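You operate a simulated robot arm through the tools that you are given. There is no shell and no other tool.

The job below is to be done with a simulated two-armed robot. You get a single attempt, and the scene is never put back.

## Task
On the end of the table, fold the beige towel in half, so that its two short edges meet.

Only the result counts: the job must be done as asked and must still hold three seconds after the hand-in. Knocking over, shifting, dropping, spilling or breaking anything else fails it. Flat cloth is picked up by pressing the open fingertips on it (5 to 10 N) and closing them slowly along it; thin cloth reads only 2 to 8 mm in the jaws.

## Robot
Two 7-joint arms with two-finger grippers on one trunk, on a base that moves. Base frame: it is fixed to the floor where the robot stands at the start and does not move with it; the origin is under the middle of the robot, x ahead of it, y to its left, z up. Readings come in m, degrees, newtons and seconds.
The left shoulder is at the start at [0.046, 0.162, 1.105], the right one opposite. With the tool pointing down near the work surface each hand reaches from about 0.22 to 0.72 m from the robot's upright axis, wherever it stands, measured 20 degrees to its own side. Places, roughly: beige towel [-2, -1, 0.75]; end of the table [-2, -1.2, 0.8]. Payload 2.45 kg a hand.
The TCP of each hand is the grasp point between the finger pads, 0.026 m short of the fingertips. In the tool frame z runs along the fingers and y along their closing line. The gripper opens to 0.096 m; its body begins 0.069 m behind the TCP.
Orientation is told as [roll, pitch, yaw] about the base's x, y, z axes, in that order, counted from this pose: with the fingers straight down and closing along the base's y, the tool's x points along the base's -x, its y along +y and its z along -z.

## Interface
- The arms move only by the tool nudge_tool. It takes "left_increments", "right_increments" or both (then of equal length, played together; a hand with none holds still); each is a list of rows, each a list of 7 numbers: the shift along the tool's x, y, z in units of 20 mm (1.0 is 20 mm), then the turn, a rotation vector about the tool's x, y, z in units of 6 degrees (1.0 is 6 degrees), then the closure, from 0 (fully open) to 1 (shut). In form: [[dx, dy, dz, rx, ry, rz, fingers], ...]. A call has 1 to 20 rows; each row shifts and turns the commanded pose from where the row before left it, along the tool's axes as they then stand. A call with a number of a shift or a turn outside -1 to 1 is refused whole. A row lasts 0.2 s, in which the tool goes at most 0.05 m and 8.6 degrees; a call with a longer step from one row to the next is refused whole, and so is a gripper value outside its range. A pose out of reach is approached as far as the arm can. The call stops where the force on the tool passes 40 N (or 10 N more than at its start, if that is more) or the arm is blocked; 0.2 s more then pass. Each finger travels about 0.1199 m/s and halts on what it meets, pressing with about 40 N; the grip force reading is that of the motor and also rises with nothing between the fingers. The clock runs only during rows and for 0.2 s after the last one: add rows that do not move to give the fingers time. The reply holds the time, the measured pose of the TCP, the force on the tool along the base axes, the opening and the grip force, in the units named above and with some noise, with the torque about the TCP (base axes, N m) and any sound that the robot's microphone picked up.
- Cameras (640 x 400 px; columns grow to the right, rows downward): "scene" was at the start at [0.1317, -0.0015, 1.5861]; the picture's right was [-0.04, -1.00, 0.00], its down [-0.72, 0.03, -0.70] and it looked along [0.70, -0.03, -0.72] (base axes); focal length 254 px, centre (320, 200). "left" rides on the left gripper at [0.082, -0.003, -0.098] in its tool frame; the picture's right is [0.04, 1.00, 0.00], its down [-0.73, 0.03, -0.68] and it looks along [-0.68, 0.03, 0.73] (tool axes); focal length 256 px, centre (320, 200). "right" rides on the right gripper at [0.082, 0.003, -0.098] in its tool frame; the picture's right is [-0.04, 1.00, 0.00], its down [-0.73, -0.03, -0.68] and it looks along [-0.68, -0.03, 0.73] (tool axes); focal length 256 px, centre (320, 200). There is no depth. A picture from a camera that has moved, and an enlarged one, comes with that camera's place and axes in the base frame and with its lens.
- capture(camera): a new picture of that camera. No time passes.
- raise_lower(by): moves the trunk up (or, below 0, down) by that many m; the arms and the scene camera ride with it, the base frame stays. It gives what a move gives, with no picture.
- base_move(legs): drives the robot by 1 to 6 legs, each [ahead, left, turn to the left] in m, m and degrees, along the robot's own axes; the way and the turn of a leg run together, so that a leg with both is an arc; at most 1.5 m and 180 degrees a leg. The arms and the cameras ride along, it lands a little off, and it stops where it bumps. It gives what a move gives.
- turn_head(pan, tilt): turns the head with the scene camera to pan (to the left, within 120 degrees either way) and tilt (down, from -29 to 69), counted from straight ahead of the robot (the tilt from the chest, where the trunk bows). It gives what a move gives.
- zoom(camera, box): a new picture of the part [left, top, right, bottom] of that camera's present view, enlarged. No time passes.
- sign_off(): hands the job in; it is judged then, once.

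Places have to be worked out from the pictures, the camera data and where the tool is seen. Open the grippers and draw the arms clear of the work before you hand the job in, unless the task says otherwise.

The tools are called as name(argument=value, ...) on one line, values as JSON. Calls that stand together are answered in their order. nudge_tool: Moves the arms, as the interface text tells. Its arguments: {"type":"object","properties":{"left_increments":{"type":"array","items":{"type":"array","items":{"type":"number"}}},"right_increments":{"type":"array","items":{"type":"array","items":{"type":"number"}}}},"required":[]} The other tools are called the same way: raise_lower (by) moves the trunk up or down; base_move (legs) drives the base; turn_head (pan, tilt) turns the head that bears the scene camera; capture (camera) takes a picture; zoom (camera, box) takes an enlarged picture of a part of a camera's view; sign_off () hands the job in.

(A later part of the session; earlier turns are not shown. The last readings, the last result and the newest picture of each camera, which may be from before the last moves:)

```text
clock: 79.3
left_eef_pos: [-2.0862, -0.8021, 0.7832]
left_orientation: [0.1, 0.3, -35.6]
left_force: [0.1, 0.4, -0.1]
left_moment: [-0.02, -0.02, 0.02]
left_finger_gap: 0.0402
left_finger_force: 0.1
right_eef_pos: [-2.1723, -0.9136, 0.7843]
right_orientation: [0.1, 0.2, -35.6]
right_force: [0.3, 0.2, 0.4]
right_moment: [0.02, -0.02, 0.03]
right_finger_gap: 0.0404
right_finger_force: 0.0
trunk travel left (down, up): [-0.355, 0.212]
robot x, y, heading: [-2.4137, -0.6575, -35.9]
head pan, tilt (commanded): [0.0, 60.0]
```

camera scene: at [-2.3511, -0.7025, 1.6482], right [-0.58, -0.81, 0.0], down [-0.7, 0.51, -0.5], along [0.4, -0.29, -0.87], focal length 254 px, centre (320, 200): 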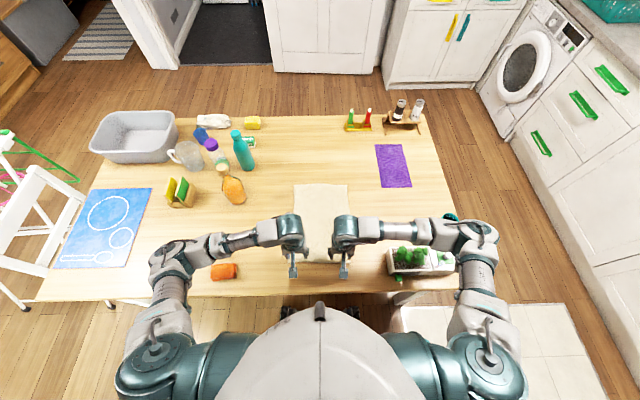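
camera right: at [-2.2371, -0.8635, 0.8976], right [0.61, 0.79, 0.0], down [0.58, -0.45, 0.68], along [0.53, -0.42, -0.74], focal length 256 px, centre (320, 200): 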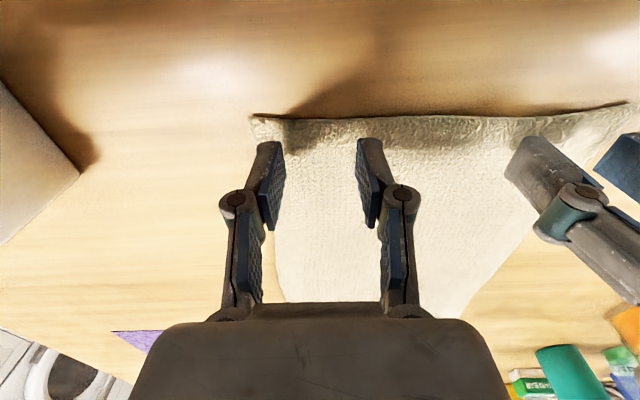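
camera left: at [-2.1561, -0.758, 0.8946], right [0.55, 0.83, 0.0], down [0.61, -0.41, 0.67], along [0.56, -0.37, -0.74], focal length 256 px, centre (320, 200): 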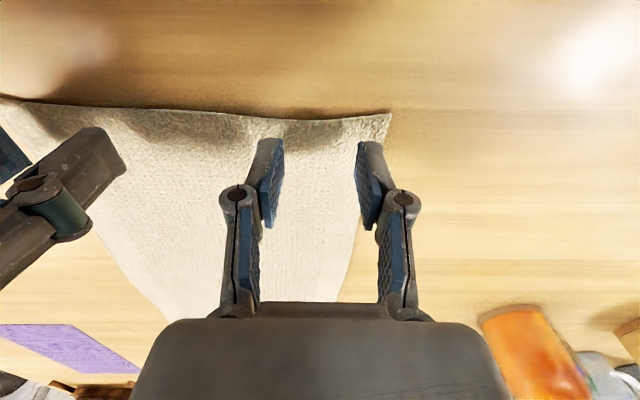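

Still no contact at TCP height 0.783; I continue with smaller steps.

nudge_tool(left_increments=[[0, 0, 0.1, 0, 0, 0, 0.58], [0, 0, 0.1, 0, 0, 0, 0.58], [0, 0, 0, 0, 0, 0, 0.58]], right_increments=[[0, 0, 0.1, 0, 0, 0, 0.58], [0, 0, 0.1, 0, 0, 0, 0.58], [0, 0, 0, 0, 0, 0, 0.58]])

```text
clock: 80.2
left_eef_pos: [-2.0873, -0.8021, 0.7803]
left_orientation: [0.1, 0.3, -35.8]
left_force: [-1.3, -0.2, 3.1]
left_moment: [0.0, 0.03, -0.01]
left_finger_gap: 0.0406
left_finger_force: 0.1
right_eef_pos: [-2.1746, -0.9133, 0.7807]
right_orientation: [0.1, 0.3, -35.6]
right_force: [0.9, 0.2, 1.0]
right_moment: [0.02, -0.02, -0.01]
right_finger_gap: 0.0404
right_finger_force: 0.2
trunk travel left (down, up): [-0.355, 0.212]
robot x, y, heading: [-2.4118, -0.6588, -35.5]
head pan, tilt (commanded): [0.0, 60.0]
```

Left has touched (3 N), right is just touching. I press slightly further: left about 1.5 mm, right about 2.5 mm.

nudge_tool(left_increments=[[0, 0, 0.04, 0, 0, 0, 0.58], [0, 0, 0.03, 0, 0, 0, 0.58], [0, 0, 0, 0, 0, 0, 0.58]], right_increments=[[0, 0, 0.06, 0, 0, 0, 0.58], [0, 0, 0.06, 0, 0, 0, 0.58], [0, 0, 0, 0, 0, 0, 0.58]])

```text
clock: 81.0
left_eef_pos: [-2.0868, -0.8025, 0.7794]
left_orientation: [0.0, 0.3, -35.8]
left_force: [1.1, -0.9, 5.4]
left_moment: [-0.05, -0.03, -0.03]
left_finger_gap: 0.0404
left_finger_force: 0.3
right_eef_pos: [-2.1749, -0.9121, 0.7763]
right_orientation: [0.1, 0.1, -35.6]
right_force: [0.7, 0.6, 15.8]
right_moment: [0.05, -0.07, 0.0]
right_finger_gap: 0.0414
right_finger_force: 6.7
trunk travel left (down, up): [-0.355, 0.212]
robot x, y, heading: [-2.4107, -0.659, -35.5]
head pan, tilt (commanded): [0.0, 60.0]
```

Right overshoots to 16 N, left is 5 N. I back the right off by 1 mm and press the left a little more.

nudge_tool(left_increments=[[0, 0, 0.03, 0, 0, 0, 0.58], [0, 0, 0, 0, 0, 0, 0.58]], right_increments=[[0, 0, -0.055, 0, 0, 0, 0.58], [0, 0, 0, 0, 0, 0, 0.58]])

capture(camera="left")

capture(camera="right")

```text
clock: 81.5
left_eef_pos: [-2.0881, -0.801, 0.7787]
left_orientation: [0.2, 0.3, -35.7]
left_force: [0.4, -1.9, 7.4]
left_moment: [-0.08, -0.03, 0.0]
left_finger_gap: 0.0408
left_finger_force: 0.2
right_eef_pos: [-2.1738, -0.914, 0.7774]
right_orientation: [0.2, 0.2, -35.6]
right_force: [0.9, 0.2, 8.4]
right_moment: [0.06, -0.04, 0.03]
right_finger_gap: 0.0405
right_finger_force: 0.0
trunk travel left (down, up): [-0.355, 0.212]
robot x, y, heading: [-2.4129, -0.6595, -35.6]
head pan, tilt (commanded): [0.0, 60.0]
```

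```text
taken
camera left: at [-2.1559, -0.7582, 0.8759], right [0.55, 0.83, 0.0], down [0.61, -0.41, 0.68], along [0.56, -0.37, -0.74], focal length 256 px, centre (320, 200)
```

left: 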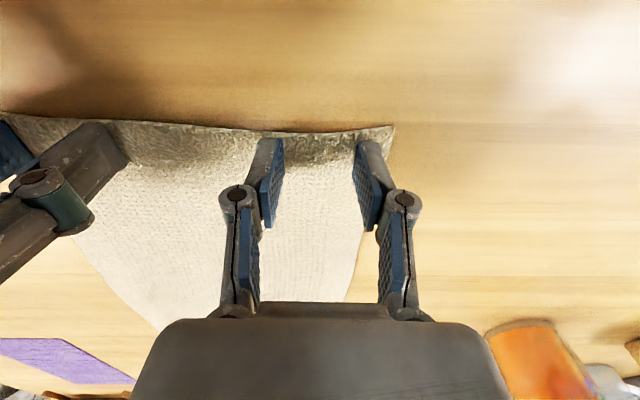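

```text
taken
camera right: at [-2.2381, -0.8625, 0.8769], right [0.61, 0.79, 0.0], down [0.58, -0.45, 0.68], along [0.53, -0.41, -0.74], focal length 256 px, centre (320, 200)
```

right: 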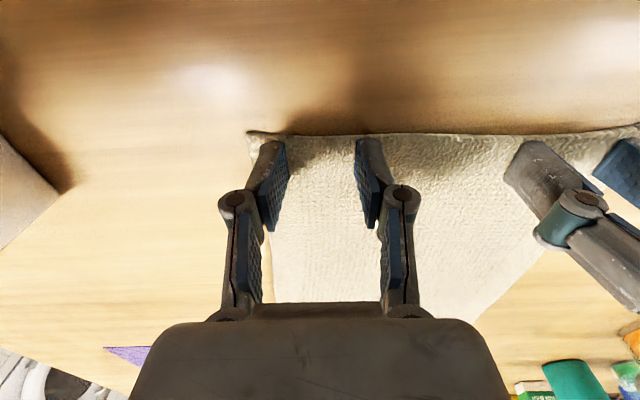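

Both hands press with 7–8 N, about 17 mm inside the edge. I now close the fingers slowly in part, and check the forces.

nudge_tool(left_increments=[[0, 0, 0, 0, 0, 0, 0.6], [0, 0, 0, 0, 0, 0, 0.62], [0, 0, 0, 0, 0, 0, 0.64], [0, 0, 0, 0, 0, 0, 0.66], [0, 0, 0, 0, 0, 0, 0.68]], right_increments=[[0, 0, 0, 0, 0, 0, 0.6], [0, 0, 0, 0, 0, 0, 0.62], [0, 0, 0, 0, 0, 0, 0.64], [0, 0, 0, 0, 0, 0, 0.66], [0, 0, 0, 0, 0, 0, 0.68]])

capture(camera="left")

capture(camera="right")

```text
clock: 82.8
left_eef_pos: [-2.0888, -0.803, 0.7797]
left_orientation: [0.2, 0.2, -35.7]
left_force: [-1.3, -0.6, 12.7]
left_moment: [-0.13, 0.09, 0.01]
left_finger_gap: 0.0304
left_finger_force: 0.1
right_eef_pos: [-2.1739, -0.9142, 0.7789]
right_orientation: [0.0, 0.1, -35.6]
right_force: [0.6, 0.3, 9.7]
right_moment: [0.04, -0.11, -0.04]
right_finger_gap: 0.03
right_finger_force: 0.0
trunk travel left (down, up): [-0.355, 0.212]
robot x, y, heading: [-2.4108, -0.6553, -35.9]
head pan, tilt (commanded): [0.0, 60.0]
```

```text
taken
camera left: at [-2.1562, -0.7582, 0.8761], right [0.55, 0.83, 0.0], down [0.61, -0.41, 0.68], along [0.56, -0.37, -0.74], focal length 256 px, centre (320, 200)
```

left: 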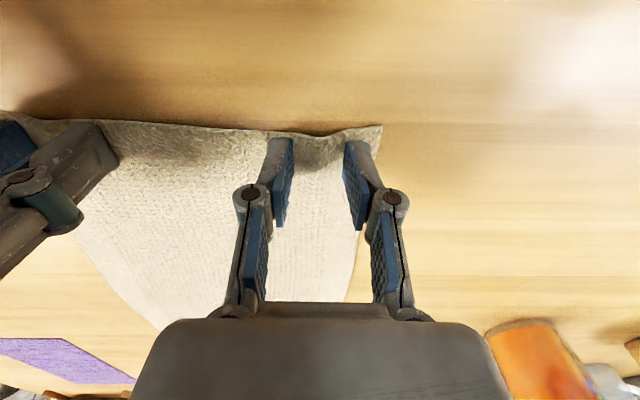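

```text
taken
camera right: at [-2.238, -0.8625, 0.8774], right [0.61, 0.79, 0.0], down [0.58, -0.45, 0.68], along [0.54, -0.41, -0.74], focal length 256 px, centre (320, 200)
```

right: 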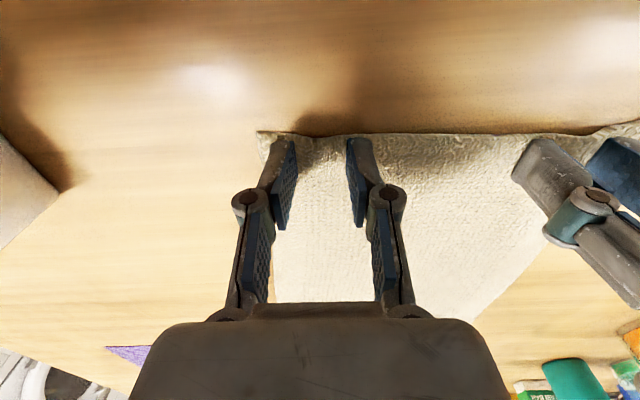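

The cloth follows the fingers and starts to gather. I ease the pressure slightly and continue closing slowly.

nudge_tool(left_increments=[[0, 0, -0.04, 0, 0, 0, 0.69], [0, 0, 0, 0, 0, 0, 0.71], [0, 0, 0, 0, 0, 0, 0.73], [0, 0, 0, 0, 0, 0, 0.75], [0, 0, -0.02, 0, 0, 0, 0.77], [0, 0, 0, 0, 0, 0, 0.79], [0, 0, 0, 0, 0, 0, 0.81], [0, 0, 0, 0, 0, 0, 0.83]], right_increments=[[0, 0, -0.02, 0, 0, 0, 0.69], [0, 0, 0, 0, 0, 0, 0.71], [0, 0, 0, 0, 0, 0, 0.73], [0, 0, 0, 0, 0, 0, 0.75], [0, 0, -0.02, 0, 0, 0, 0.77], [0, 0, 0, 0, 0, 0, 0.79], [0, 0, 0, 0, 0, 0, 0.81], [0, 0, 0, 0, 0, 0, 0.83]])

capture(camera="left")

capture(camera="right")

```text
clock: 84.5
left_eef_pos: [-2.0872, -0.801, 0.7799]
left_orientation: [0.1, 0.2, -35.6]
left_force: [-1.8, -1.5, 5.8]
left_moment: [-0.02, 0.02, -0.01]
left_finger_gap: 0.0166
left_finger_force: 0.2
right_eef_pos: [-2.1738, -0.9127, 0.7786]
right_orientation: [0.1, 0.1, -35.7]
right_force: [0.4, -0.6, 10.0]
right_moment: [0.03, -0.05, 0.02]
right_finger_gap: 0.016
right_finger_force: 0.0
trunk travel left (down, up): [-0.355, 0.212]
robot x, y, heading: [-2.4116, -0.6598, -35.6]
head pan, tilt (commanded): [0.0, 60.0]
```

```text
taken
camera left: at [-2.1562, -0.7578, 0.8772], right [0.55, 0.83, 0.0], down [0.61, -0.41, 0.68], along [0.56, -0.37, -0.74], focal length 256 px, centre (320, 200)
```

left: 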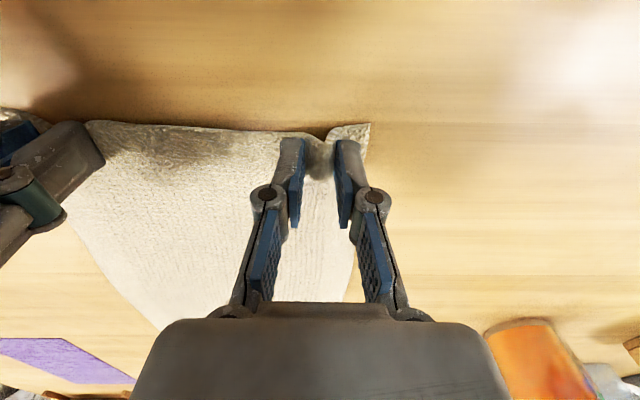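

```text
taken
camera right: at [-2.2386, -0.8628, 0.8775], right [0.61, 0.79, 0.0], down [0.58, -0.45, 0.68], along [0.53, -0.42, -0.74], focal length 256 px, centre (320, 200)
```

right: 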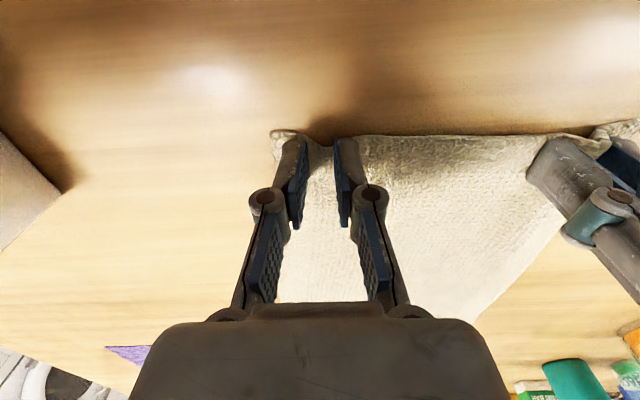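

A ridge is forming between both pairs of fingers. I close them the rest of the way and let them clamp.

nudge_tool(left_increments=[[0, 0, 0, 0, 0, 0, 0.85], [0, 0, 0, 0, 0, 0, 0.87], [0, 0, 0, 0, 0, 0, 0.89], [0, 0, 0, 0, 0, 0, 0.91], [0, 0, 0, 0, 0, 0, 0.93], [0, 0, 0, 0, 0, 0, 0.95], [0, 0, 0, 0, 0, 0, 0.97], [0, 0, 0, 0, 0, 0, 1.0], [0, 0, 0, 0, 0, 0, 1.0], [0, 0, 0, 0, 0, 0, 1.0]], right_increments=[[0, 0, 0, 0, 0, 0, 0.85], [0, 0, 0, 0, 0, 0, 0.87], [0, 0, 0, 0, 0, 0, 0.89], [0, 0, 0, 0, 0, 0, 0.91], [0, 0, 0, 0, 0, 0, 0.93], [0, 0, 0, 0, 0, 0, 0.95], [0, 0, 0, 0, 0, 0, 0.97], [0, 0, 0, 0, 0, 0, 1.0], [0, 0, 0, 0, 0, 0, 1.0], [0, 0, 0, 0, 0, 0, 1.0]])

capture(camera="left")

capture(camera="right")

```text
clock: 86.8
left_eef_pos: [-2.0866, -0.8019, 0.7787]
left_orientation: [0.1, 0.3, -35.7]
left_force: [-1.7, -0.4, 3.0]
left_moment: [0.03, -0.01, 0.01]
left_finger_gap: 0.005
left_finger_force: 33.9
right_eef_pos: [-2.1744, -0.9128, 0.7786]
right_orientation: [0.1, 0.2, -35.7]
right_force: [0.6, 0.5, 3.8]
right_moment: [0.01, 0.01, 0.02]
right_finger_gap: 0.0
right_finger_force: 28.6
trunk travel left (down, up): [-0.355, 0.212]
robot x, y, heading: [-2.4162, -0.6579, -35.7]
head pan, tilt (commanded): [0.0, 60.0]
```

```text
taken
camera left: at [-2.156, -0.7581, 0.8772], right [0.55, 0.83, 0.0], down [0.61, -0.41, 0.68], along [0.56, -0.37, -0.74], focal length 256 px, centre (320, 200)
```

left: 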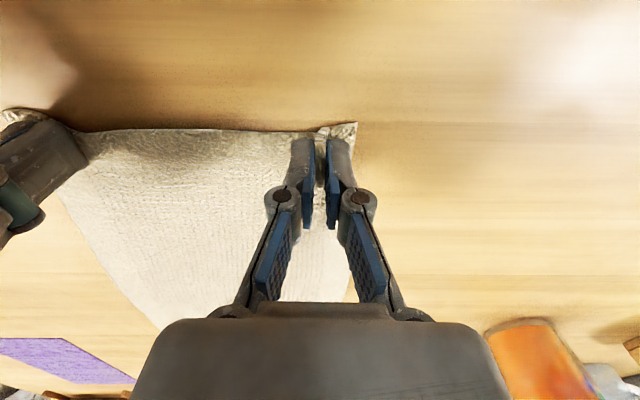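

```text
taken
camera right: at [-2.2385, -0.863, 0.8773], right [0.61, 0.79, 0.0], down [0.58, -0.45, 0.68], along [0.53, -0.41, -0.74], focal length 256 px, centre (320, 200)
```

right: 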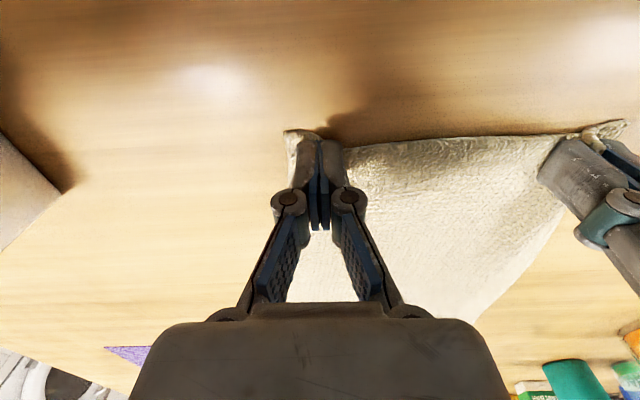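

Left reads 5 mm (cloth held), but right reads 0.0 — the cloth probably slipped out. I look closely at the right fingertips.

zoom(camera="right", box=[250, 100, 400, 240])

zoom(camera="left", box=[240, 100, 400, 240])

```text
2.86 times, centred on (325, 170) of right
camera zoom: at [-2.2385, -0.863, 0.8773], right [0.61, 0.79, 0.0], down [0.58, -0.45, 0.68], along [0.53, -0.41, -0.74], focal length 731 px, centre (306, 286)
```

zoom: 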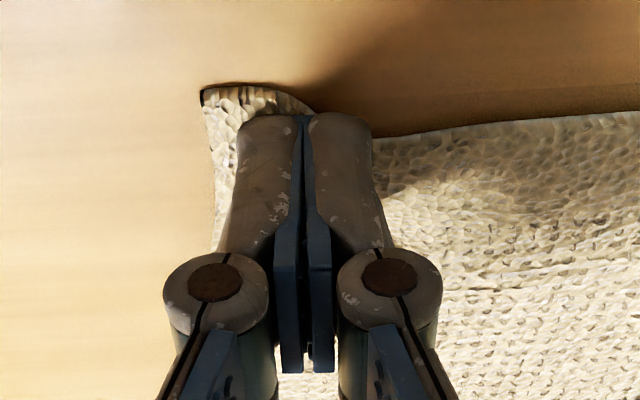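

```text
2.86 times, centred on (320, 170) of left
camera zoom: at [-2.156, -0.7581, 0.8772], right [0.55, 0.83, 0.0], down [0.61, -0.41, 0.68], along [0.56, -0.37, -0.74], focal length 731 px, centre (320, 286)
```

zoom: 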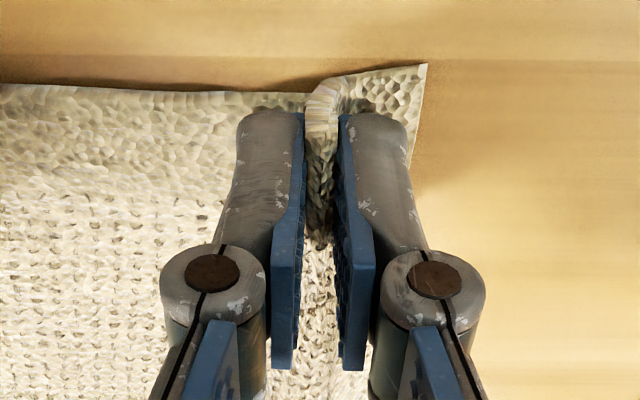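

The left hand holds a ridge of cloth; the right closed empty. I lift the right hand 20 mm, reopen it and look, keeping the left clamped.

nudge_tool(right_increments=[[0, 0, -0.3, 0, 0, 0, 1.0], [0, 0, -0.7, 0, 0, 0, 0.9], [0, 0, 0, 0, 0, 0, 0.7], [0, 0, 0, 0, 0, 0, 0.5], [0, 0, 0, 0, 0, 0, 0.5]], left_increments=[[0, 0, 0, 0, 0, 0, 1.0], [0, 0, 0, 0, 0, 0, 1.0], [0, 0, 0, 0, 0, 0, 1.0], [0, 0, 0, 0, 0, 0, 1.0], [0, 0, 0, 0, 0, 0, 1.0]])

capture(camera="right")

```text
clock: 88.0
left_eef_pos: [-2.0871, -0.8026, 0.7797]
left_orientation: [0.1, 0.2, -35.7]
left_force: [-0.2, -0.1, 4.6]
left_moment: [0.0, -0.05, 0.08]
left_finger_gap: 0.0031
left_finger_force: 29.4
right_eef_pos: [-2.1744, -0.9148, 0.7994]
right_orientation: [0.1, 0.2, -35.6]
right_force: [0.4, -0.1, -0.4]
right_moment: [-0.02, 0.01, -0.01]
right_finger_gap: 0.048
right_finger_force: 0.0
trunk travel left (down, up): [-0.355, 0.212]
robot x, y, heading: [-2.4172, -0.658, -35.5]
head pan, tilt (commanded): [0.0, 60.0]
```

```text
taken
camera right: at [-2.238, -0.8639, 0.8969], right [0.61, 0.79, 0.0], down [0.58, -0.45, 0.68], along [0.53, -0.42, -0.74], focal length 256 px, centre (320, 200)
```

right: 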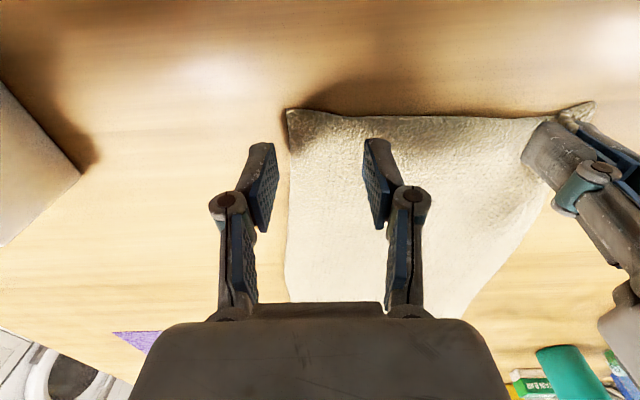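

The right corner lies 19 mm from the right TCP. I shift the right hand 18 mm inward, set a 42 mm gap and lower it to just above contact.

nudge_tool(right_increments=[[0.15, 0.45, 0, 0, 0, 0, 0.56], [0, 0.45, 0, 0, 0, 0, 0.56], [0, 0, 0.25, 0, 0, 0, 0.56], [0, 0, 0.25, 0, 0, 0, 0.56], [0, 0, 0.25, 0, 0, 0, 0.56], [0, 0, 0.15, 0, 0, 0, 0.56], [0, 0, 0, 0, 0, 0, 0.56]], left_increments=[[0, 0, 0, 0, 0, 0, 1.0], [0, 0, 0, 0, 0, 0, 1.0], [0, 0, 0, 0, 0, 0, 1.0], [0, 0, 0, 0, 0, 0, 1.0], [0, 0, 0, 0, 0, 0, 1.0], [0, 0, 0, 0, 0, 0, 1.0], [0, 0, 0, 0, 0, 0, 1.0]])

capture(camera="right")

```text
clock: 89.5
left_eef_pos: [-2.0878, -0.8009, 0.7799]
left_orientation: [0.1, 0.4, -35.8]
left_force: [0.5, 0.0, 4.4]
left_moment: [-0.02, 0.02, -0.03]
left_finger_gap: 0.0051
left_finger_force: 32.5
right_eef_pos: [-2.1668, -0.8973, 0.7791]
right_orientation: [0.1, 0.2, -35.7]
right_force: [0.2, 0.3, 2.3]
right_moment: [0.01, -0.02, 0.04]
right_finger_gap: 0.0423
right_finger_force: 0.5
trunk travel left (down, up): [-0.355, 0.212]
robot x, y, heading: [-2.4113, -0.6562, -35.9]
head pan, tilt (commanded): [0.0, 60.0]
```

```text
taken
camera right: at [-2.2307, -0.847, 0.8783], right [0.61, 0.79, 0.0], down [0.58, -0.45, 0.68], along [0.53, -0.42, -0.74], focal length 256 px, centre (320, 200)
```

right: 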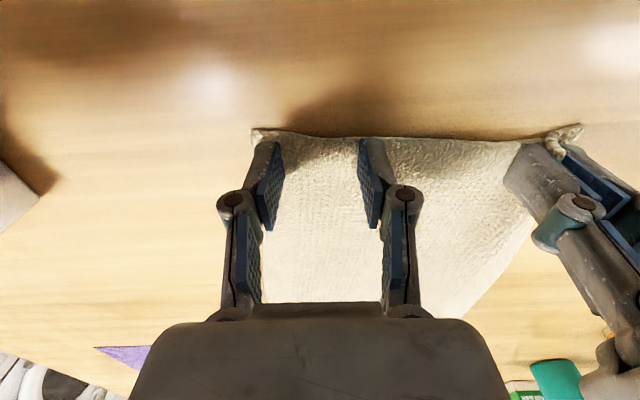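

The right fingers straddle the cloth again with light contact. I press about 1 mm more and start closing.

nudge_tool(right_increments=[[0, 0, 0.05, 0, 0, 0, 0.56], [0, 0, 0, 0, 0, 0, 0.56], [0, 0, 0, 0, 0, 0, 0.58], [0, 0, 0, 0, 0, 0, 0.6], [0, 0, 0, 0, 0, 0, 0.62], [0, 0, 0, 0, 0, 0, 0.64], [0, 0, 0, 0, 0, 0, 0.66], [0, 0, 0, 0, 0, 0, 0.68], [0, 0, 0, 0, 0, 0, 0.7], [0, 0, 0, 0, 0, 0, 0.72]], left_increments=[[0, 0, 0, 0, 0, 0, 1.0], [0, 0, 0, 0, 0, 0, 1.0], [0, 0, 0, 0, 0, 0, 1.0], [0, 0, 0, 0, 0, 0, 1.0], [0, 0, 0, 0, 0, 0, 1.0], [0, 0, 0, 0, 0, 0, 1.0], [0, 0, 0, 0, 0, 0, 1.0], [0, 0, 0, 0, 0, 0, 1.0], [0, 0, 0, 0, 0, 0, 1.0], [0, 0, 0, 0, 0, 0, 1.0]])

capture(camera="right")

```text
clock: 91.8
left_eef_pos: [-2.0864, -0.8015, 0.7798]
left_orientation: [0.1, 0.3, -35.7]
left_force: [0.5, -0.8, 3.5]
left_moment: [0.01, -0.02, 0.03]
left_finger_gap: 0.0062
left_finger_force: 34.7
right_eef_pos: [-2.1652, -0.8974, 0.7798]
right_orientation: [0.0, 0.2, -35.6]
right_force: [0.2, 0.2, 4.6]
right_moment: [0.0, -0.04, -0.01]
right_finger_gap: 0.0263
right_finger_force: 0.1
trunk travel left (down, up): [-0.355, 0.212]
robot x, y, heading: [-2.4142, -0.658, -35.6]
head pan, tilt (commanded): [0.0, 60.0]
```

```text
taken
camera right: at [-2.2301, -0.8468, 0.878], right [0.61, 0.79, 0.0], down [0.58, -0.45, 0.68], along [0.53, -0.42, -0.74], focal length 256 px, centre (320, 200)
```

right: 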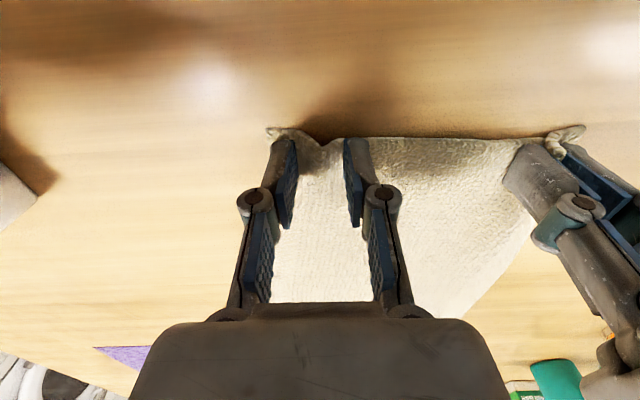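

The cloth gathers between the right fingers at 4.6 N; I add a touch of pressure and close further.

nudge_tool(right_increments=[[0, 0, 0.04, 0, 0, 0, 0.74], [0, 0, 0, 0, 0, 0, 0.76], [0, 0, 0, 0, 0, 0, 0.78], [0, 0, 0, 0, 0, 0, 0.8], [0, 0, 0, 0, 0, 0, 0.82], [0, 0, 0, 0, 0, 0, 0.84], [0, 0, 0, 0, 0, 0, 0.86]], left_increments=[[0, 0, 0, 0, 0, 0, 1.0], [0, 0, 0, 0, 0, 0, 1.0], [0, 0, 0, 0, 0, 0, 1.0], [0, 0, 0, 0, 0, 0, 1.0], [0, 0, 0, 0, 0, 0, 1.0], [0, 0, 0, 0, 0, 0, 1.0], [0, 0, 0, 0, 0, 0, 1.0]])

zoom(camera="right", box=[220, 80, 420, 240])

```text
clock: 93.3
left_eef_pos: [-2.0872, -0.8024, 0.7811]
left_orientation: [0.1, 0.3, -35.7]
left_force: [-3.2, -4.6, 4.9]
left_moment: [-0.14, 0.01, 0.04]
left_finger_gap: 0.0052
left_finger_force: 35.3
right_eef_pos: [-2.165, -0.8965, 0.779]
right_orientation: [0.2, 0.2, -35.6]
right_force: [3.5, 4.2, 9.9]
right_moment: [0.11, -0.07, 0.0]
right_finger_gap: 0.0141
right_finger_force: 1.2
trunk travel left (down, up): [-0.355, 0.212]
robot x, y, heading: [-2.4144, -0.6572, -35.8]
head pan, tilt (commanded): [0.0, 60.0]
```

```text
2.50 times, centred on (320, 160) of right
camera zoom: at [-2.2296, -0.8461, 0.8775], right [0.61, 0.79, 0.0], down [0.58, -0.45, 0.68], along [0.54, -0.41, -0.74], focal length 640 px, centre (320, 300)
```

zoom: 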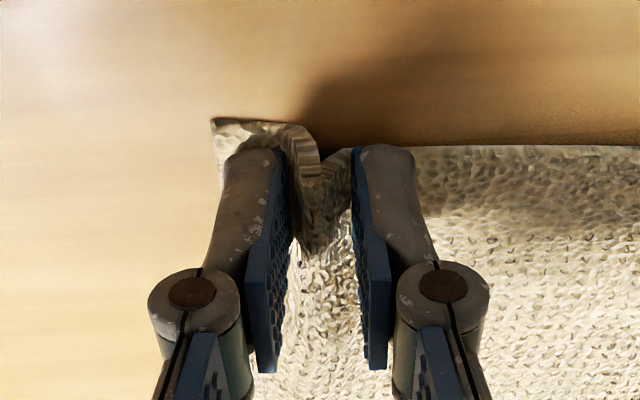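

A good ridge stands between the right fingers, but the cloth between the hands is taut (about 5 N). I move the left hand 5 mm inward to give slack and finish closing the right.

nudge_tool(right_increments=[[0, 0, 0, 0, 0, 0, 0.86], [0, 0, 0, 0, 0, 0, 0.87], [0, 0, -0.02, 0, 0, 0, 0.89], [0, 0, 0, 0, 0, 0, 0.91], [0, 0, 0, 0, 0, 0, 0.93], [0, 0, 0, 0, 0, 0, 0.95], [0, 0, 0, 0, 0, 0, 0.97], [0, 0, 0, 0, 0, 0, 1.0], [0, 0, 0, 0, 0, 0, 1.0], [0, 0, 0, 0, 0, 0, 1.0]], left_increments=[[0, -0.15, 0, 0, 0, 0, 1.0], [0, -0.1, 0, 0, 0, 0, 1.0], [0, 0, 0, 0, 0, 0, 1.0], [0, 0, 0, 0, 0, 0, 1.0], [0, 0, 0, 0, 0, 0, 1.0], [0, 0, 0, 0, 0, 0, 1.0], [0, 0, 0, 0, 0, 0, 1.0], [0, 0, 0, 0, 0, 0, 1.0], [0, 0, 0, 0, 0, 0, 1.0], [0, 0, 0, 0, 0, 0, 1.0]])

zoom(camera="right", box=[220, 80, 420, 240])

capture(camera="left")

```text
clock: 95.5
left_eef_pos: [-2.0902, -0.8058, 0.7799]
left_orientation: [0.2, 0.3, -35.7]
left_force: [-6.3, -8.7, 8.7]
left_moment: [-0.26, 0.15, 0.03]
left_finger_gap: 0.0046
left_finger_force: 33.3
right_eef_pos: [-2.166, -0.897, 0.7803]
right_orientation: [0.1, 0.2, -35.7]
right_force: [5.3, 7.9, 1.0]
right_moment: [0.23, -0.21, 0.1]
right_finger_gap: 0.0044
right_finger_force: 33.0
trunk travel left (down, up): [-0.355, 0.212]
robot x, y, heading: [-2.4144, -0.6587, -35.5]
head pan, tilt (commanded): [0.0, 60.0]
```

```text
2.50 times, centred on (320, 160) of right
camera zoom: at [-2.2302, -0.8463, 0.8784], right [0.61, 0.79, 0.0], down [0.58, -0.45, 0.68], along [0.54, -0.41, -0.74], focal length 640 px, centre (320, 300)
```

zoom: 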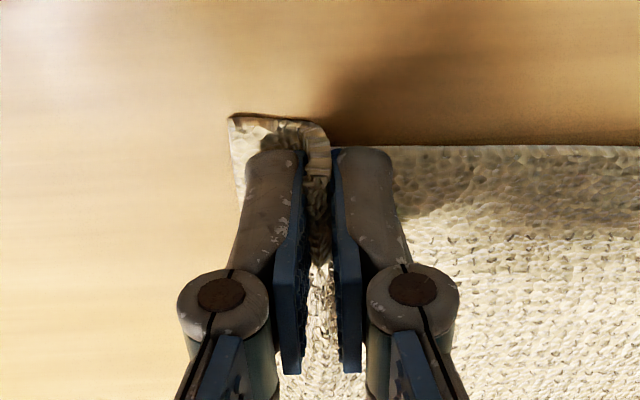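

```text
taken
camera left: at [-2.1585, -0.7613, 0.8765], right [0.55, 0.83, 0.0], down [0.61, -0.41, 0.68], along [0.56, -0.37, -0.74], focal length 256 px, centre (320, 200)
```

left: 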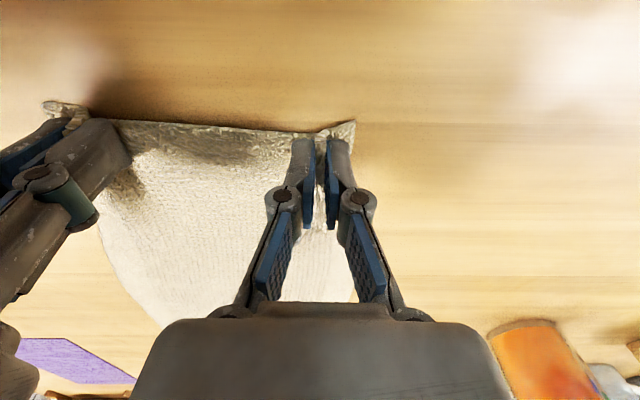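

Both hands now hold cloth (4.6 and 4.4 mm). I relieve the tension between the hands, lift both by 10 mm and check that the grip holds.

nudge_tool(right_increments=[[0, 0.15, -0.1, 0, 0, 0, 1.0], [0, 0.1, -0.1, 0, 0, 0, 1.0], [0, 0, -0.15, 0, 0, 0, 1.0], [0, 0, -0.15, 0, 0, 0, 1.0], [0, 0, 0, 0, 0, 0, 1.0]], left_increments=[[0, -0.15, -0.1, 0, 0, 0, 1.0], [0, -0.1, -0.1, 0, 0, 0, 1.0], [0, 0, -0.15, 0, 0, 0, 1.0], [0, 0, -0.15, 0, 0, 0, 1.0], [0, 0, 0, 0, 0, 0, 1.0]])

capture(camera="left")

capture(camera="right")

```text
clock: 96.8
left_eef_pos: [-2.0917, -0.8092, 0.7893]
left_orientation: [0.1, 0.4, -35.7]
left_force: [-1.8, 0.6, 1.8]
left_moment: [-0.07, -0.01, 0.01]
left_finger_gap: 0.0034
left_finger_force: 29.8
right_eef_pos: [-2.1632, -0.8942, 0.7883]
right_orientation: [0.1, 0.4, -35.7]
right_force: [0.9, -0.8, -0.4]
right_moment: [-0.01, 0.05, 0.03]
right_finger_gap: 0.0042
right_finger_force: 32.3
trunk travel left (down, up): [-0.355, 0.212]
robot x, y, heading: [-2.415, -0.6572, -35.7]
head pan, tilt (commanded): [0.0, 60.0]
```

```text
taken
camera left: at [-2.1607, -0.7658, 0.886], right [0.55, 0.83, 0.0], down [0.62, -0.41, 0.67], along [0.56, -0.37, -0.74], focal length 256 px, centre (320, 200)
```

left: 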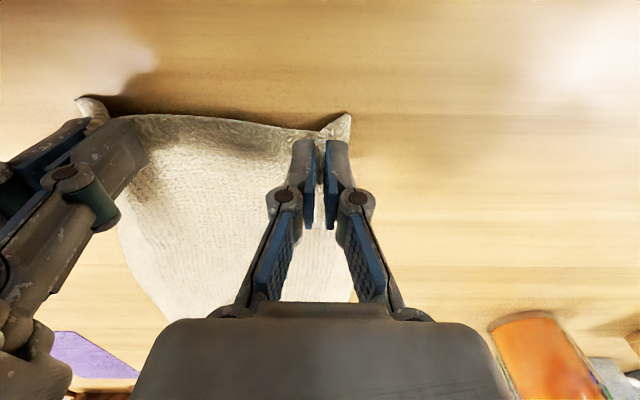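

```text
taken
camera right: at [-2.2268, -0.843, 0.8873], right [0.61, 0.79, 0.0], down [0.58, -0.45, 0.68], along [0.53, -0.42, -0.74], focal length 256 px, centre (320, 200)
```

right: 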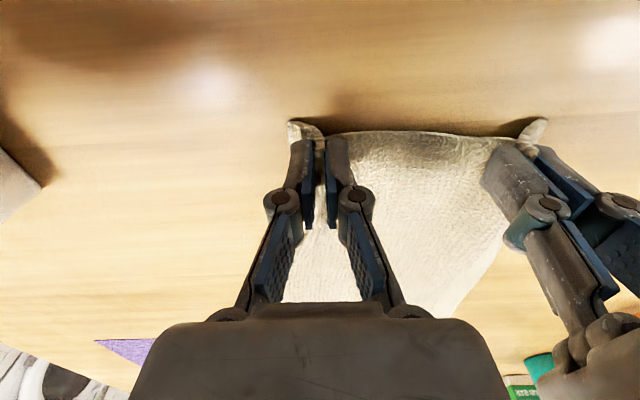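

Both fins hold and the tension is gone. I will lift the towel until it hangs, then lay it down with its far edge toward me and fold the held edge back over it, which keeps the held edge lying the right way round. First I lift 0.16 m, moving slightly forward.

nudge_tool(right_increments=[[-0.1, 0, -0.5, 0, 0, 0, 1.0], [-0.2, 0, -0.7, 0, 0, 0, 1.0], [-0.2, 0, -0.8, 0, 0, 0, 1.0], [-0.2, 0, -0.8, 0, 0, 0, 1.0], [-0.2, 0, -0.8, 0, 0, 0, 1.0], [-0.2, 0, -0.8, 0, 0, 0, 1.0], [-0.2, 0, -0.8, 0, 0, 0, 1.0], [-0.2, 0, -0.8, 0, 0, 0, 1.0], [-0.2, 0, -0.8, 0, 0, 0, 1.0], [-0.2, 0, -0.8, 0, 0, 0, 1.0], [0, 0, 0, 0, 0, 0, 1.0]], left_increments=[[-0.1, 0, -0.5, 0, 0, 0, 1.0], [-0.2, 0, -0.7, 0, 0, 0, 1.0], [-0.2, 0, -0.8, 0, 0, 0, 1.0], [-0.2, 0, -0.8, 0, 0, 0, 1.0], [-0.2, 0, -0.8, 0, 0, 0, 1.0], [-0.2, 0, -0.8, 0, 0, 0, 1.0], [-0.2, 0, -0.8, 0, 0, 0, 1.0], [-0.2, 0, -0.8, 0, 0, 0, 1.0], [-0.2, 0, -0.8, 0, 0, 0, 1.0], [-0.2, 0, -0.8, 0, 0, 0, 1.0], [0, 0, 0, 0, 0, 0, 1.0]])

capture(camera="scene")

capture(camera="left")

capture(camera="right")

```text
clock: 99.2
left_eef_pos: [-2.0622, -0.833, 0.9403]
left_orientation: [0.1, 0.2, -35.7]
left_force: [0.4, 0.3, 0.2]
left_moment: [-0.02, 0.02, 0.0]
left_finger_gap: 0.0051
left_finger_force: 36.6
right_eef_pos: [-2.1315, -0.9176, 0.9435]
right_orientation: [0.1, 0.2, -35.6]
right_force: [0.1, -0.7, -1.0]
right_moment: [0.0, -0.03, -0.02]
right_finger_gap: 0.0053
right_finger_force: 33.1
trunk travel left (down, up): [-0.355, 0.212]
robot x, y, heading: [-2.4153, -0.6612, -35.5]
head pan, tilt (commanded): [0.0, 60.0]
```

```text
taken
camera scene: at [-2.3505, -0.7031, 1.6481], right [-0.58, -0.81, 0.0], down [-0.7, 0.51, -0.5], along [0.4, -0.29, -0.87], focal length 254 px, centre (320, 200)
```

scene: 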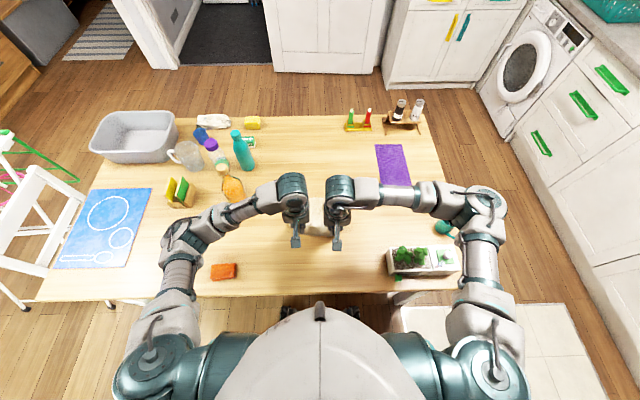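

```text
taken
camera left: at [-2.13, -0.79, 1.0379], right [0.55, 0.83, 0.0], down [0.61, -0.41, 0.67], along [0.56, -0.37, -0.74], focal length 256 px, centre (320, 200)
```

left: 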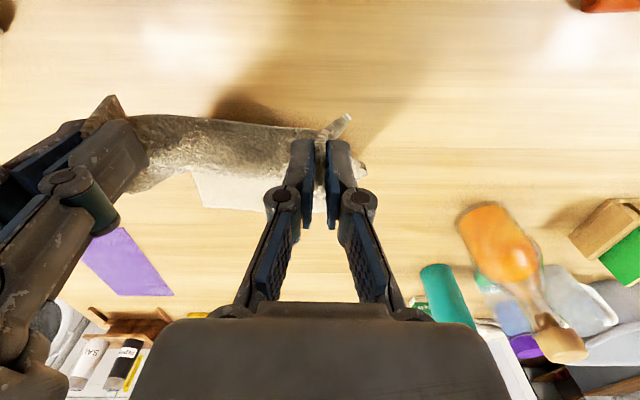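

```text
taken
camera right: at [-2.1956, -0.8662, 1.0417], right [0.61, 0.79, 0.0], down [0.58, -0.45, 0.68], along [0.53, -0.41, -0.74], focal length 256 px, centre (320, 200)
```

right: 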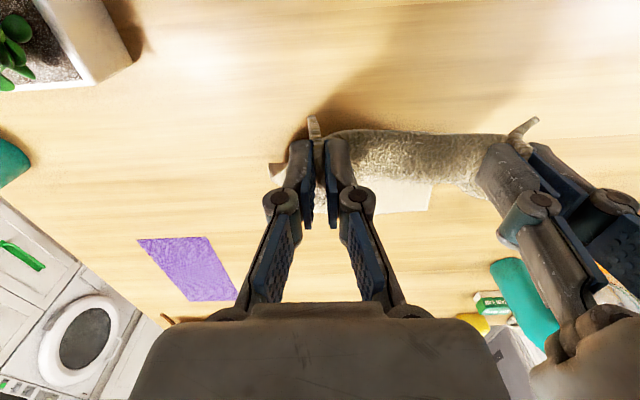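

The towel peels up nicely and its far edge is being drawn toward me (now about 0.58 m ahead). I keep lifting until it just hangs free.

nudge_tool(right_increments=[[-0.1, 0, -0.7, 0, 0, 0, 1.0], [-0.1, 0, -0.8, 0, 0, 0, 1.0], [-0.1, 0, -0.8, 0, 0, 0, 1.0], [-0.1, 0, -0.8, 0, 0, 0, 1.0], [-0.1, 0, -0.8, 0, 0, 0, 1.0], [-0.1, 0, -0.8, 0, 0, 0, 1.0], [-0.1, 0, -0.8, 0, 0, 0, 1.0], [-0.1, 0, -0.8, 0, 0, 0, 1.0], [-0.1, 0, -0.8, 0, 0, 0, 1.0], [-0.1, 0, -0.8, 0, 0, 0, 1.0], [0, 0, 0, 0, 0, 0, 1.0], [0, 0, 0, 0, 0, 0, 1.0]], left_increments=[[-0.1, 0, -0.7, 0, 0, 0, 1.0], [-0.1, 0, -0.8, 0, 0, 0, 1.0], [-0.1, 0, -0.8, 0, 0, 0, 1.0], [-0.1, 0, -0.8, 0, 0, 0, 1.0], [-0.1, 0, -0.8, 0, 0, 0, 1.0], [-0.1, 0, -0.8, 0, 0, 0, 1.0], [-0.1, 0, -0.8, 0, 0, 0, 1.0], [-0.1, 0, -0.8, 0, 0, 0, 1.0], [-0.1, 0, -0.8, 0, 0, 0, 1.0], [-0.1, 0, -0.8, 0, 0, 0, 1.0], [0, 0, 0, 0, 0, 0, 1.0], [0, 0, 0, 0, 0, 0, 1.0]])

turn_head(pan=0, tilt=66)

capture(camera="scene")

capture(camera="left")

capture(camera="right")

```text
clock: 101.8
left_eef_pos: [-2.0438, -0.8466, 1.0989]
left_orientation: [0.1, 0.3, -35.7]
left_force: [0.5, 0.1, 0.6]
left_moment: [-0.04, 0.07, -0.01]
left_finger_gap: 0.0044
left_finger_force: 35.6
right_eef_pos: [-2.1131, -0.9271, 1.0992]
right_orientation: [0.1, 0.2, -35.6]
right_force: [0.9, -0.4, -0.3]
right_moment: [0.05, 0.01, 0.01]
right_finger_gap: 0.0045
right_finger_force: 34.3
trunk travel left (down, up): [-0.355, 0.212]
robot x, y, heading: [-2.4123, -0.6541, -35.5]
head pan, tilt (commanded): [0.0, 60.0]
```

```text
clock: 102.4
left_eef_pos: [-2.0449, -0.8473, 1.0983]
left_orientation: [0.1, 0.3, -35.7]
left_force: [-0.8, -0.8, 0.5]
left_moment: [0.0, 0.02, 0.01]
left_finger_gap: 0.0039
left_finger_force: 30.4
right_eef_pos: [-2.1143, -0.9264, 1.0991]
right_orientation: [0.1, 0.3, -35.5]
right_force: [0.1, -0.3, -0.2]
right_moment: [0.02, -0.02, 0.01]
right_finger_gap: 0.0046
right_finger_force: 33.1
trunk travel left (down, up): [-0.355, 0.212]
robot x, y, heading: [-2.4166, -0.6572, -35.6]
head pan, tilt (commanded): [0.0, 66.0]
```

```text
taken
camera scene: at [-2.3558, -0.6989, 1.6416], right [-0.58, -0.81, 0.0], down [-0.74, 0.53, -0.4], along [0.33, -0.24, -0.92], focal length 254 px, centre (320, 200)
```

scene: 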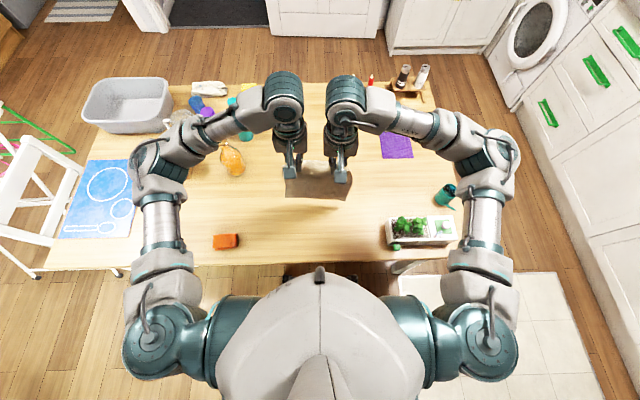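

```text
taken
camera left: at [-2.1123, -0.8037, 1.1961], right [0.55, 0.83, 0.0], down [0.62, -0.41, 0.68], along [0.56, -0.37, -0.74], focal length 256 px, centre (320, 200)
```

left: 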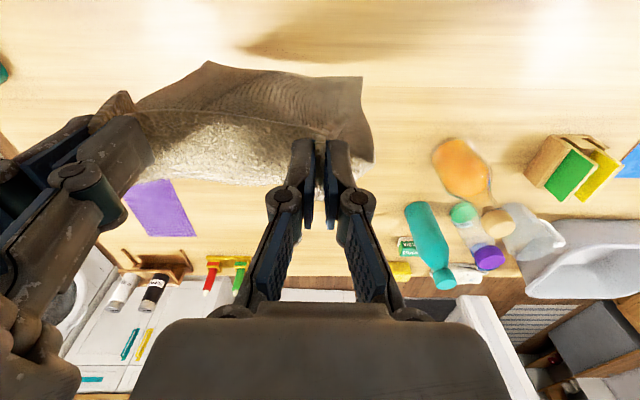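

```text
taken
camera right: at [-2.1774, -0.8761, 1.1983], right [0.61, 0.79, 0.0], down [0.58, -0.45, 0.68], along [0.53, -0.42, -0.74], focal length 256 px, centre (320, 200)
```

right: 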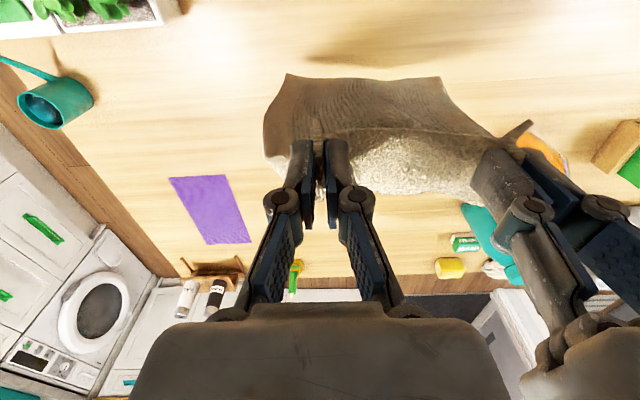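

The towel now hangs almost freely, its lower edge about 3 cm above the table, roughly below the hands. I draw it 6 cm toward me, let it settle, and look again.

nudge_tool(right_increments=[[0.4, 0, 0, 0, 0, 0, 1.0], [0.5, 0, 0, 0, 0, 0, 1.0], [0.5, 0, 0, 0, 0, 0, 1.0], [0.5, 0, 0, 0, 0, 0, 1.0], [0.5, 0, 0, 0, 0, 0, 1.0], [0.4, 0, 0, 0, 0, 0, 1.0], [0.2, 0, 0, 0, 0, 0, 1.0], [0, 0, 0, 0, 0, 0, 1.0], [0, 0, 0, 0, 0, 0, 1.0], [0, 0, 0, 0, 0, 0, 1.0], [0, 0, 0, 0, 0, 0, 1.0], [0, 0, 0, 0, 0, 0, 1.0]], left_increments=[[0.4, 0, 0, 0, 0, 0, 1.0], [0.5, 0, 0, 0, 0, 0, 1.0], [0.5, 0, 0, 0, 0, 0, 1.0], [0.5, 0, 0, 0, 0, 0, 1.0], [0.5, 0, 0, 0, 0, 0, 1.0], [0.4, 0, 0, 0, 0, 0, 1.0], [0.2, 0, 0, 0, 0, 0, 1.0], [0, 0, 0, 0, 0, 0, 1.0], [0, 0, 0, 0, 0, 0, 1.0], [0, 0, 0, 0, 0, 0, 1.0], [0, 0, 0, 0, 0, 0, 1.0], [0, 0, 0, 0, 0, 0, 1.0]])

capture(camera="left")

zoom(camera="scene", box=[230, 60, 410, 260])

```text
clock: 105.0
left_eef_pos: [-2.0925, -0.8106, 1.0974]
left_orientation: [0.2, 0.2, -35.8]
left_force: [-0.1, 0.7, 0.1]
left_moment: [-0.03, 0.01, 0.01]
left_finger_gap: 0.0054
left_finger_force: 37.3
right_eef_pos: [-2.1633, -0.8926, 1.099]
right_orientation: [0.1, 0.2, -35.6]
right_force: [0.0, 1.1, -0.1]
right_moment: [0.0, -0.01, 0.01]
right_finger_gap: 0.0046
right_finger_force: 33.4
trunk travel left (down, up): [-0.355, 0.212]
robot x, y, heading: [-2.4169, -0.6638, -35.7]
head pan, tilt (commanded): [0.0, 66.0]
```

```text
taken
camera left: at [-2.1617, -0.767, 1.1956], right [0.55, 0.83, 0.0], down [0.62, -0.41, 0.67], along [0.56, -0.37, -0.74], focal length 256 px, centre (320, 200)
```

left: 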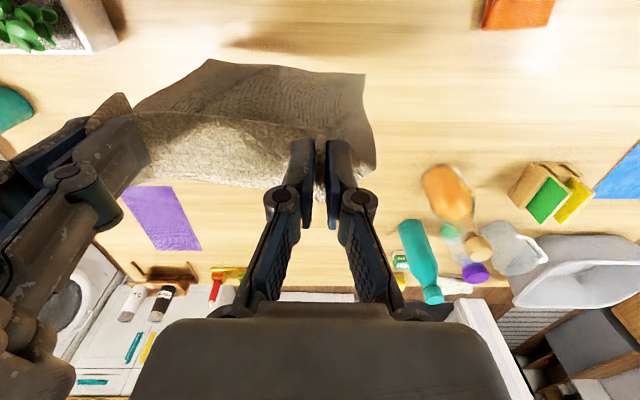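

```text
2.00 times, centred on (320, 160) of scene
camera zoom: at [-2.3561, -0.6985, 1.6416], right [-0.58, -0.81, 0.0], down [-0.74, 0.53, -0.4], along [0.33, -0.24, -0.92], focal length 508 px, centre (320, 280)
```

zoom: 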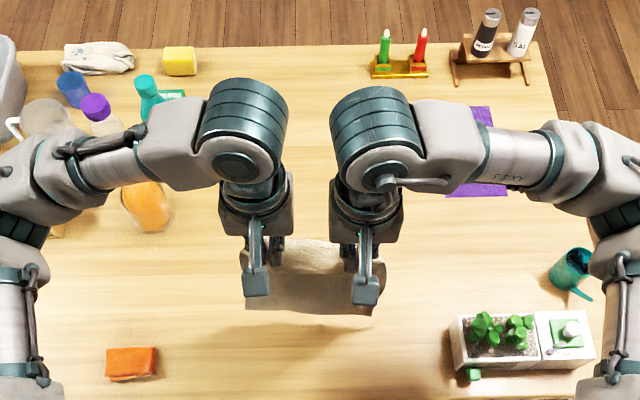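

The towel hangs freely, bottom edge about 0.38 m ahead and bulging forward at the top, which suits laying it forward. I lower slowly with a slight forward motion to set its lower edge on the table.

nudge_tool(right_increments=[[-0.2, 0, 0.4, 0, 0, 0, 1.0], [-0.25, 0, 0.4, 0, 0, 0, 1.0], [-0.25, 0, 0.4, 0, 0, 0, 1.0], [-0.25, 0, 0.4, 0, 0, 0, 1.0], [-0.25, 0, 0.4, 0, 0, 0, 1.0], [-0.25, 0, 0.4, 0, 0, 0, 1.0], [0, 0, 0, 0, 0, 0, 1.0]], left_increments=[[-0.2, 0, 0.4, 0, 0, 0, 1.0], [-0.25, 0, 0.4, 0, 0, 0, 1.0], [-0.25, 0, 0.4, 0, 0, 0, 1.0], [-0.25, 0, 0.4, 0, 0, 0, 1.0], [-0.25, 0, 0.4, 0, 0, 0, 1.0], [-0.25, 0, 0.4, 0, 0, 0, 1.0], [0, 0, 0, 0, 0, 0, 1.0]])

capture(camera="left")

zoom(camera="scene", box=[230, 60, 410, 260])

```text
clock: 106.6
left_eef_pos: [-2.0707, -0.8281, 1.0512]
left_orientation: [0.0, 0.3, -35.7]
left_force: [-0.9, -0.1, 0.5]
left_moment: [-0.1, 0.07, 0.0]
left_finger_gap: 0.0054
left_finger_force: 37.9
right_eef_pos: [-2.1415, -0.9108, 1.0538]
right_orientation: [0.0, 0.2, -35.6]
right_force: [-0.1, 0.9, 0.2]
right_moment: [0.01, -0.03, 0.01]
right_finger_gap: 0.0046
right_finger_force: 33.5
trunk travel left (down, up): [-0.355, 0.212]
robot x, y, heading: [-2.411, -0.6572, -35.7]
head pan, tilt (commanded): [0.0, 66.0]
```

```text
taken
camera left: at [-2.1402, -0.7837, 1.1482], right [0.55, 0.83, 0.0], down [0.62, -0.41, 0.68], along [0.56, -0.37, -0.74], focal length 256 px, centre (320, 200)
```

left: 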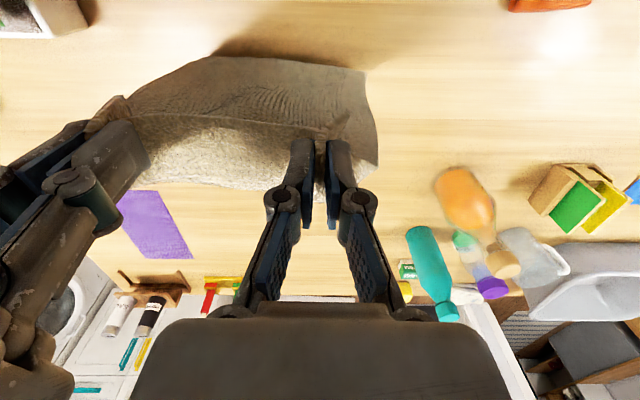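

```text
2.00 times, centred on (320, 160) of scene
camera zoom: at [-2.3561, -0.6984, 1.6416], right [-0.58, -0.81, 0.0], down [-0.74, 0.53, -0.4], along [0.33, -0.24, -0.92], focal length 508 px, centre (320, 280)
```

zoom: 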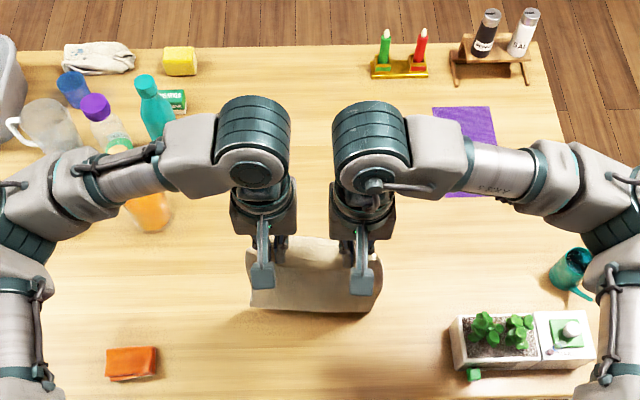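

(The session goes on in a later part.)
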